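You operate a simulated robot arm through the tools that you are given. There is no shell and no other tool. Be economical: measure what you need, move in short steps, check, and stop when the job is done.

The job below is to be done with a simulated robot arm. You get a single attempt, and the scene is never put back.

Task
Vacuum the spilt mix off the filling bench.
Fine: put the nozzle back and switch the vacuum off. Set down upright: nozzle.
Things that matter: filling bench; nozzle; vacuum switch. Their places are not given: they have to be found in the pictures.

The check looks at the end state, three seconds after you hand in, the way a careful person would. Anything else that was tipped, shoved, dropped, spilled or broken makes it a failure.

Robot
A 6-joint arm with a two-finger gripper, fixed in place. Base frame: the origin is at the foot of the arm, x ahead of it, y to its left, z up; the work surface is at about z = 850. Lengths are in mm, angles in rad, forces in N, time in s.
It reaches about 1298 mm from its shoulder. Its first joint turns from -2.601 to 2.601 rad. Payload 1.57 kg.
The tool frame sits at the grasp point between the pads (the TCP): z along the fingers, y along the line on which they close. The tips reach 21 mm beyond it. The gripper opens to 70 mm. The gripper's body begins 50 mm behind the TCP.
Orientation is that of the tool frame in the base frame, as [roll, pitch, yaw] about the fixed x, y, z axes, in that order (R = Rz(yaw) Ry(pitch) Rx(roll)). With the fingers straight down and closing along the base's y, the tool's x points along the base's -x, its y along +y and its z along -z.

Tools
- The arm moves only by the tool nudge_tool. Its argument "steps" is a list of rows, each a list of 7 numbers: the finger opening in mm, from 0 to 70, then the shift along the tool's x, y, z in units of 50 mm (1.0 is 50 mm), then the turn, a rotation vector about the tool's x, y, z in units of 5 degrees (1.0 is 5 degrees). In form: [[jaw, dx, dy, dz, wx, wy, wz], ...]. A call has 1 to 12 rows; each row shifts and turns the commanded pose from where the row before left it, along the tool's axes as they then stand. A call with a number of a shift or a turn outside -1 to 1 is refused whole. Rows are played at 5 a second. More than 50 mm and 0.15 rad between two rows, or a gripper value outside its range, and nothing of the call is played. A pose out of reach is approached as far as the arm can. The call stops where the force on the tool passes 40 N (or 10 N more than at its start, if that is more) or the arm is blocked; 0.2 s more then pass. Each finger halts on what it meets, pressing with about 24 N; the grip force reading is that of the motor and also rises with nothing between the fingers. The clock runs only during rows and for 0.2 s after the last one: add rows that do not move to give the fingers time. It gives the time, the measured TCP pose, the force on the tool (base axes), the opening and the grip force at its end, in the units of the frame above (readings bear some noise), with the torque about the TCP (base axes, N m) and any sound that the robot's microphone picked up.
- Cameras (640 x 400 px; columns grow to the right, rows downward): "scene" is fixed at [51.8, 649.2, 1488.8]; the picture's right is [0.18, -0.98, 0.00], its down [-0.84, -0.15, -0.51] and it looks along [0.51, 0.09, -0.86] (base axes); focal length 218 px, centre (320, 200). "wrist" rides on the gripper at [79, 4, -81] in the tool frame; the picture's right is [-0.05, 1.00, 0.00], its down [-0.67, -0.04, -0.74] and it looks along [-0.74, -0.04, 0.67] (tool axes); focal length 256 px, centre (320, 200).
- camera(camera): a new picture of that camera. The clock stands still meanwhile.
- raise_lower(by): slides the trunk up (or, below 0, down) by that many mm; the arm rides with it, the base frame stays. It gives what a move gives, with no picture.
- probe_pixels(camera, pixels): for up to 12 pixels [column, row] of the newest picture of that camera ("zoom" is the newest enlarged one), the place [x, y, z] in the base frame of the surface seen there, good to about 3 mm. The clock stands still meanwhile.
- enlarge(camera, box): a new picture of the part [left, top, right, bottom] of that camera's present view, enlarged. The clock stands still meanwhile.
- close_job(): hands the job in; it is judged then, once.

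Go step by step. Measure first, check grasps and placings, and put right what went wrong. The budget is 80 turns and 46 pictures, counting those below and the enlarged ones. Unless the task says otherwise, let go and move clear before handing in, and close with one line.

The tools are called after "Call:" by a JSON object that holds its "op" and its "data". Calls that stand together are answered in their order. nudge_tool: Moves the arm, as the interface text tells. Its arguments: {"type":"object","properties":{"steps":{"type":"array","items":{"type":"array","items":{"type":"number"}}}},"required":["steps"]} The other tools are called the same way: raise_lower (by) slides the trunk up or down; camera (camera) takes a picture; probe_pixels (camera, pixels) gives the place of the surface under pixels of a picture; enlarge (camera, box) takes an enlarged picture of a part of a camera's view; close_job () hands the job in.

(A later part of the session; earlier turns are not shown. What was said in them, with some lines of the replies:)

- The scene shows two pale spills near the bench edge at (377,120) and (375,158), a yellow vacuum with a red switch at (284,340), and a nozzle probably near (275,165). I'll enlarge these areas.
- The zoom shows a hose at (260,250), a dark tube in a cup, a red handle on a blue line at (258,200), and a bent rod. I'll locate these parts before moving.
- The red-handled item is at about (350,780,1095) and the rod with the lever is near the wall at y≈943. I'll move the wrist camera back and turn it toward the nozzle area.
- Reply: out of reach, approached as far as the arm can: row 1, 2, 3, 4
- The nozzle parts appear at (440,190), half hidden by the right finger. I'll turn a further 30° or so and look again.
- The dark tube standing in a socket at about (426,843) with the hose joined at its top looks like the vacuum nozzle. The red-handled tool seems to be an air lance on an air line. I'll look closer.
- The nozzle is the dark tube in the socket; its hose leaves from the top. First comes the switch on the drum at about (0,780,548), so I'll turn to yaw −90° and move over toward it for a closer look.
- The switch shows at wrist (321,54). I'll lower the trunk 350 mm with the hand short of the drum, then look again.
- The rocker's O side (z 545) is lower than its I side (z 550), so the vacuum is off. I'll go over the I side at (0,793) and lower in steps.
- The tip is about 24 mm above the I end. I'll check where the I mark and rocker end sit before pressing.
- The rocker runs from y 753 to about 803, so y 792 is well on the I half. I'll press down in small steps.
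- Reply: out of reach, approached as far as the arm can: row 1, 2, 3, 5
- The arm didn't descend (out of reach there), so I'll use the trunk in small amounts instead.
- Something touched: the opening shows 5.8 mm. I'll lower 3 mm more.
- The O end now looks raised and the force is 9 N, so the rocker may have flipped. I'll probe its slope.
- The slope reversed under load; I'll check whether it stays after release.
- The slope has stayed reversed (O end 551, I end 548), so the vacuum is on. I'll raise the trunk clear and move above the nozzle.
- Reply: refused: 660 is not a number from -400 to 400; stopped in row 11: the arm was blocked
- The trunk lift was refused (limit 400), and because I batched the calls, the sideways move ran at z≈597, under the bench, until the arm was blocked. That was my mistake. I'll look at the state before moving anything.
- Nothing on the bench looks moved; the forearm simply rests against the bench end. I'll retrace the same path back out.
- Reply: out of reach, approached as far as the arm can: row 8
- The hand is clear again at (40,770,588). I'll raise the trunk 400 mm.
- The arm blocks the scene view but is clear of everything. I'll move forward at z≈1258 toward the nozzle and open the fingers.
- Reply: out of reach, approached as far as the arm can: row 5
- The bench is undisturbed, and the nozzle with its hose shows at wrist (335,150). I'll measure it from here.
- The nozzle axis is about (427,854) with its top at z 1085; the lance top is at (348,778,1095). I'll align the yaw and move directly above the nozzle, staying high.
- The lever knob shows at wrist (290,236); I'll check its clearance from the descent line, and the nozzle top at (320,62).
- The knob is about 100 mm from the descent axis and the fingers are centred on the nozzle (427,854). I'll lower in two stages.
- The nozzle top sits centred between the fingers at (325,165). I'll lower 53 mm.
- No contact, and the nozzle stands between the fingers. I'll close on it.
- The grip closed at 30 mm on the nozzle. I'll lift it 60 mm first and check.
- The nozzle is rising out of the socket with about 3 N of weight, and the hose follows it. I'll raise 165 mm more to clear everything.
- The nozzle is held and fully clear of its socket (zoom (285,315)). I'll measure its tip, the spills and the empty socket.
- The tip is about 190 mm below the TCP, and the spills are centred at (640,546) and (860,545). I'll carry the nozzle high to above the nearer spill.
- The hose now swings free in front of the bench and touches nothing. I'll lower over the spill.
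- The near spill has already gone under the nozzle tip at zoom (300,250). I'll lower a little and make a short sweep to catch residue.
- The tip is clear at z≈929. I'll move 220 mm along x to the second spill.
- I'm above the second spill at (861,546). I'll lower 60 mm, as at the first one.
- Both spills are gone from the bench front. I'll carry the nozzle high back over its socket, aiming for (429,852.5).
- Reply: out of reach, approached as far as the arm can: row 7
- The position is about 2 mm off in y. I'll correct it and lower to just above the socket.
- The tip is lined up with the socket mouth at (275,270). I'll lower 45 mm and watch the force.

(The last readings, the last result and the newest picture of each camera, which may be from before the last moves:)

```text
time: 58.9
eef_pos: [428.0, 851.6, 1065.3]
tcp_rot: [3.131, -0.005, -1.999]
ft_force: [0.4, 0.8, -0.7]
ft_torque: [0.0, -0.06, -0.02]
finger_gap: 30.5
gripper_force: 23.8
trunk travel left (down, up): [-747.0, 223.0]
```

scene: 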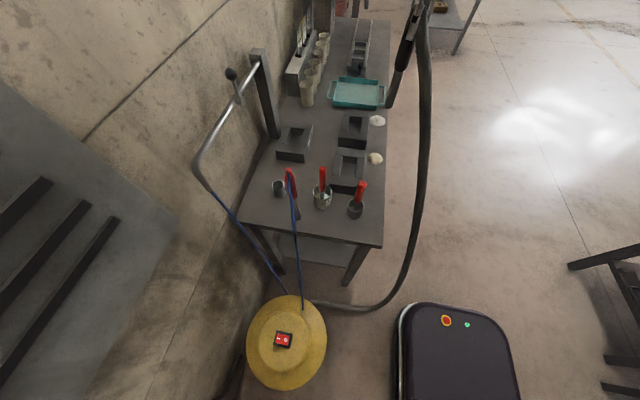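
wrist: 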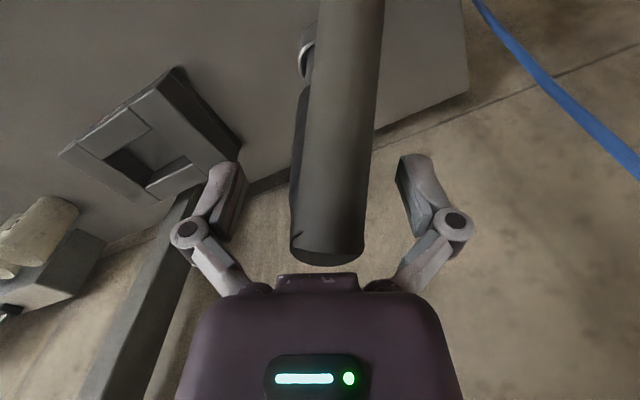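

Call:
{"op": "raise_lower", "data": {"by": -10}}

Call:
{"op": "enlarge", "data": {"camera": "scene", "box": [240, 110, 340, 220]}}

```text
time: 59.5
eef_pos: [427.7, 852.5, 1055.9]
tcp_rot: [3.129, -0.006, -2.0]
ft_force: [-0.8, 0.6, -1.7]
ft_torque: [0.0, -0.02, -0.01]
finger_gap: 30.2
gripper_force: 23.8
trunk travel left (down, up): [-737.0, 233.0]
```

```text
3.64 times, centred on (290, 165) of scene
```

zoom: 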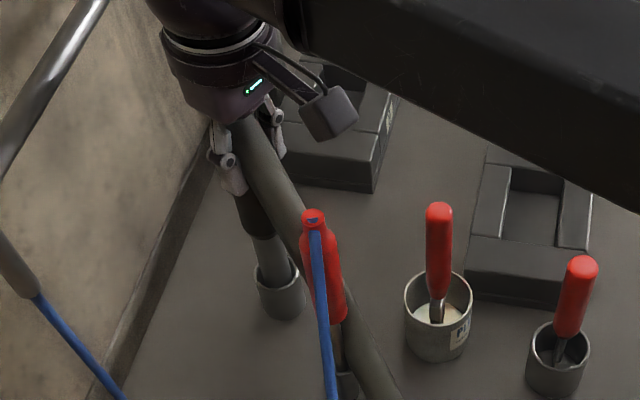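

The nozzle is back at its original height (1055.9 against 1055) with no load. I'll lower 1 mm and open.

Call:
{"op": "raise_lower", "data": {"by": -1}}

Call:
{"op": "nudge_tool", "data": {"steps": [[34, 0, 0, 0, 0, 0, 0], [42, 0, 0, 0, 0, 0, 0], [55, 0, 0, 0, 0, 0, 0], [70, 0, 0, 0, 0, 0, 0], [70, 0, 0, 0, 0, 0, 0], [70, 0, 0, 0, 0, 0, 0]]}}

```text
time: 60.0
eef_pos: [429.2, 851.5, 1054.9]
tcp_rot: [3.13, -0.004, -2.001]
ft_force: [0.7, 1.1, 2.8]
ft_torque: [0.21, -0.09, 0.01]
finger_gap: 30.3
gripper_force: 23.9
trunk travel left (down, up): [-736.0, 234.0]
```

```text
time: 61.4
eef_pos: [428.4, 852.7, 1054.8]
tcp_rot: [3.132, -0.005, -2.0]
ft_force: [-0.4, 0.3, -0.5]
ft_torque: [0.02, -0.03, 0.01]
finger_gap: 70.1
gripper_force: 0.1
trunk travel left (down, up): [-736.0, 234.0]
```

It seated (2.8 N) and the fingers are open. I'll raise the trunk 205 mm clear and check the nozzle.

Call:
{"op": "raise_lower", "data": {"by": 205}}

Call:
{"op": "enlarge", "data": {"camera": "scene", "box": [240, 110, 340, 220]}}

```text
time: 63.6
eef_pos: [429.8, 852.3, 1259.8]
tcp_rot: [3.131, -0.005, -2.001]
ft_force: [0.1, 0.1, 0.1]
ft_torque: [-0.02, 0.01, 0.0]
finger_gap: 69.8
gripper_force: 0.1
trunk travel left (down, up): [-941.0, 29.0]
```

```text
3.64 times, centred on (290, 165) of scene
```

zoom: 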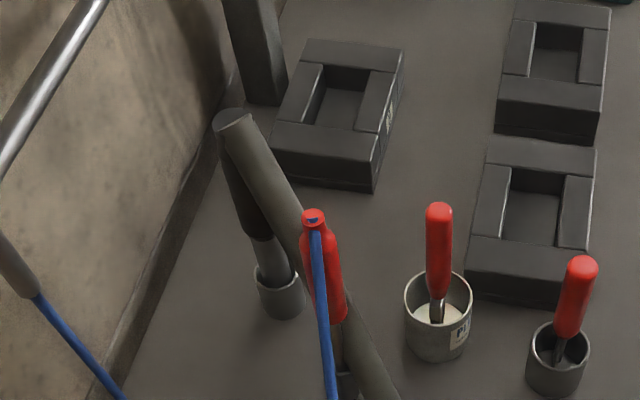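

The nozzle stands in its socket as it was at the start, and nothing else has moved. I'll back off the way I came and move toward the switch.

Call:
{"op": "nudge_tool", "data": {"steps": [[70, 0.853, -0.177, 0, 0, 0, 0], [70, 0.853, -0.177, 0, 0, 0, 0], [70, 0.853, -0.177, 0, 0, 0, 0], [70, 0.853, -0.177, 0, 0, 0, 0], [0, 0, 0, 0, 0, 0, -1], [0, 0, 0, 0, 0, 0, -1], [0, 0, 0, 0, 0, 0, -1], [0, 0, 0, 0, 0, 0, -1], [0, 0, 0, 0, 0, 0, -0.92], [0, 0, 0, 0, 0, 0, 0]]}}

Call:
{"op": "nudge_tool", "data": {"steps": [[0, -0.158, 0.776, 0, 0, 0, 0], [0, -0.158, 0.776, 0, 0, 0, 0], [0, -0.158, 0.776, 0, 0, 0, 0], [0, -0.158, 0.776, 0, 0, 0, 0], [0, -0.158, 0.776, 0, 0, 0, 0], [0, -0.158, 0.776, 0, 0, 0, 0], [0, -0.158, 0.776, 0, 0, 0, 0], [0, -0.158, 0.776, 0, 0, 0, 0], [0, -0.158, 0.776, 0, 0, 0, 0], [0, -0.158, 0.776, 0, 0, 0, 0], [0, 0, 0, 0, 0, 0, 0]]}}

```text
time: 65.8
eef_pos: [390.1, 682.5, 1259.8]
tcp_rot: [3.128, 0.0, -1.571]
ft_force: [0.7, -0.7, 0.0]
ft_torque: [0.0, 0.02, -0.04]
finger_gap: 0.0
gripper_force: 24.0
trunk travel left (down, up): [-941.0, 29.0]
```

```text
time: 68.2
eef_pos: [0.5, 764.9, 1259.6]
tcp_rot: [3.13, 0.001, -1.572]
ft_force: [-0.3, 0.4, -0.2]
ft_torque: [-0.02, 0.03, 0.0]
finger_gap: 0.0
gripper_force: 23.9
out of reach, approached as far as the arm can: row 4
trunk travel left (down, up): [-941.0, 29.0]
```

I'm above the O side at (0,765). I'll shift 2 mm outward and lower with the trunk.

Call:
{"op": "nudge_tool", "data": {"steps": [[0, 0.05, 0, 0, 0, 0, 0], [0, 0, 0, 0, 0, 0, 0]]}}

Call:
{"op": "raise_lower", "data": {"by": -400}}

Call:
{"op": "raise_lower", "data": {"by": -262}}

Call:
{"op": "enlarge", "data": {"camera": "wrist", "box": [240, 20, 400, 220]}}

```text
time: 68.8
eef_pos: [1.0, 760.9, 1260.4]
tcp_rot: [3.131, 0.0, -1.57]
ft_force: [0.1, -0.7, 0.9]
ft_torque: [0.03, 0.01, 0.0]
finger_gap: 0.2
gripper_force: 24.4
trunk travel left (down, up): [-941.0, 29.0]
```

```text
time: 72.6
eef_pos: [0.3, 761.1, 860.7]
tcp_rot: [3.132, 0.0, -1.571]
ft_force: [-0.1, -1.2, 0.3]
ft_torque: [0.03, 0.0, 0.01]
finger_gap: 0.0
gripper_force: 24.0
trunk travel left (down, up): [-541.0, 429.0]
```

```text
time: 75.3
eef_pos: [1.5, 760.3, 598.0]
tcp_rot: [3.132, -0.002, -1.571]
ft_force: [0.3, 0.6, -0.3]
ft_torque: [0.01, -0.01, 0.01]
finger_gap: 0.0
gripper_force: 24.0
trunk travel left (down, up): [-279.0, 691.0]
```

```text
2.00 times, centred on (320, 120) of wrist
```

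zoom: 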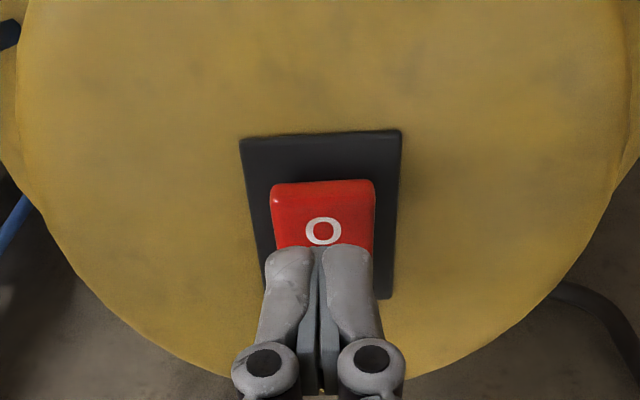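

The fingers are over the O end, about 25 mm above it. I'll press down with the trunk.

Call:
{"op": "raise_lower", "data": {"by": -24}}

Call:
{"op": "raise_lower", "data": {"by": -4}}

Call:
{"op": "raise_lower", "data": {"by": -3}}

```text
time: 76.0
eef_pos: [2.3, 761.2, 574.3]
tcp_rot: [3.131, 0.001, -1.569]
ft_force: [-0.5, -0.5, -0.1]
ft_torque: [0.03, 0.02, 0.04]
finger_gap: 0.2
gripper_force: 24.4
trunk travel left (down, up): [-255.0, 715.0]
```

```text
time: 76.5
eef_pos: [1.4, 760.8, 569.1]
tcp_rot: [3.132, 0.0, -1.571]
ft_force: [0.3, -0.7, -0.2]
ft_torque: [0.01, 0.01, -0.01]
finger_gap: 0.2
gripper_force: 24.0
trunk travel left (down, up): [-251.0, 719.0]
```

```text
time: 77.1
eef_pos: [0.6, 760.7, 568.6]
tcp_rot: [3.13, 0.001, -1.569]
ft_force: [0.6, 1.2, 6.1]
ft_torque: [0.04, -0.03, 0.02]
finger_gap: 0.2
gripper_force: 28.7
trunk travel left (down, up): [-248.0, 722.0]
```

Contact at 6 N. I'll press 1.5 mm more, then lift and check.

Call:
{"op": "raise_lower", "data": {"by": -1.5}}

Call:
{"op": "raise_lower", "data": {"by": 30}}

Call:
{"op": "enlarge", "data": {"camera": "wrist", "box": [240, 20, 400, 220]}}

Call:
{"op": "probe_pixels", "data": {"camera": "zoom", "pixels": [[320, 195], [320, 210], [300, 230], [320, 240], [290, 243]]}}

```text
time: 77.6
eef_pos: [2.4, 759.8, 566.3]
tcp_rot: [3.132, 0.002, -1.571]
ft_force: [0.7, 5.8, 26.5]
ft_torque: [0.3, -0.03, 0.0]
finger_gap: 5.7
gripper_force: 28.7
trunk travel left (down, up): [-247.0, 723.0]
```

```text
time: 78.3
eef_pos: [1.9, 761.2, 595.7]
tcp_rot: [3.131, 0.0, -1.57]
ft_force: [-0.2, -0.3, 1.0]
ft_torque: [-0.01, 0.02, 0.0]
finger_gap: 0.0
gripper_force: 28.8
trunk travel left (down, up): [-277.0, 693.0]
```

```text
2.00 times, centred on (320, 120) of wrist
```

zoom: 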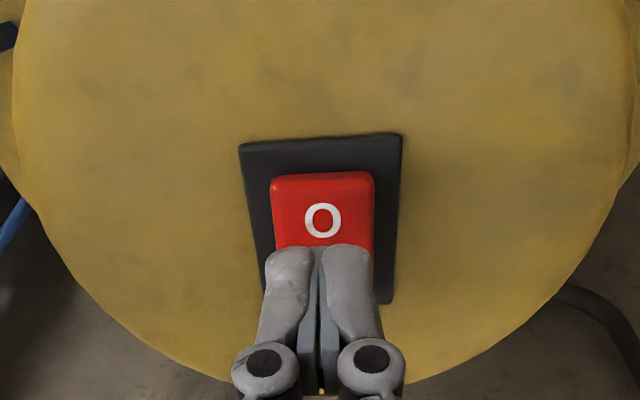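

```text
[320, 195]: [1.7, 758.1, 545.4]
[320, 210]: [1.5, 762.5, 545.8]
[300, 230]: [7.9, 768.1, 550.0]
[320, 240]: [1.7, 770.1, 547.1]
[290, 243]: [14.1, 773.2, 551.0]
```

The O end is down again (z 545), so the vacuum is off. I'll raise clear, back away and take a last look.

Call:
{"op": "raise_lower", "data": {"by": 250}}

Call:
{"op": "nudge_tool", "data": {"steps": [[0, 0.9, 0, 0, 0, 0, 0], [0, 0.9, 0, 0, 0, 0, 0], [0, 0.9, 0, 0, 0, 0, 0], [0, 0, 0, 0, 0, 0, 0]]}}

Call:
{"op": "camera", "data": {"camera": "scene"}}

Call:
{"op": "enlarge", "data": {"camera": "scene", "box": [260, 10, 400, 130]}}

Call:
{"op": "enlarge", "data": {"camera": "scene", "box": [230, 280, 360, 400]}}

```text
time: 80.9
eef_pos: [1.2, 760.4, 845.6]
tcp_rot: [3.131, -0.001, -1.57]
ft_force: [0.0, 0.3, -0.2]
ft_torque: [-0.04, 0.01, 0.0]
finger_gap: 0.1
gripper_force: 29.3
trunk travel left (down, up): [-527.0, 443.0]
```

```text
time: 81.9
eef_pos: [1.9, 626.2, 845.7]
tcp_rot: [3.131, 0.0, -1.571]
ft_force: [-0.2, -0.2, -0.3]
ft_torque: [-0.01, 0.02, -0.03]
finger_gap: 0.0
gripper_force: 29.0
trunk travel left (down, up): [-527.0, 443.0]
```

```text
5 pictures are left
```

scene: 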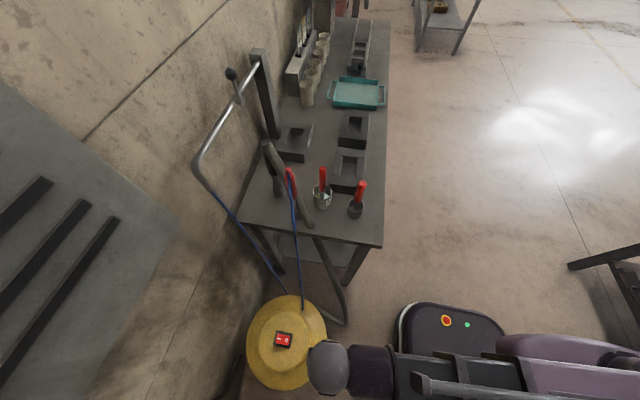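

```text
3.33 times, centred on (330, 70) of scene
```

zoom: 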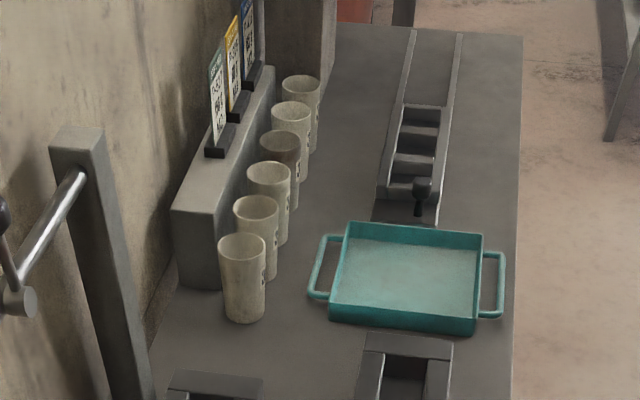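

```text
3.33 times, centred on (295, 340) of scene
```

zoom: 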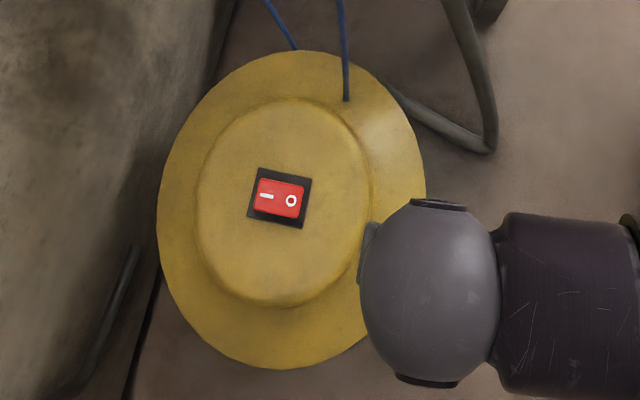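

The bench is clear of spills, the nozzle stands in its socket, the switch reads off as at the start, and nothing else has moved. I'm handing in.

Call:
{"op": "close_job", "data": {}}

```text
The job is handed in.
```

I vacuumed both spills off the filling bench, put the nozzle back upright in its socket and switched the vacuum off. Along the way, one refused trunk lift sent the arm into the end of the bench, but the pictures afterwards showed nothing moved.
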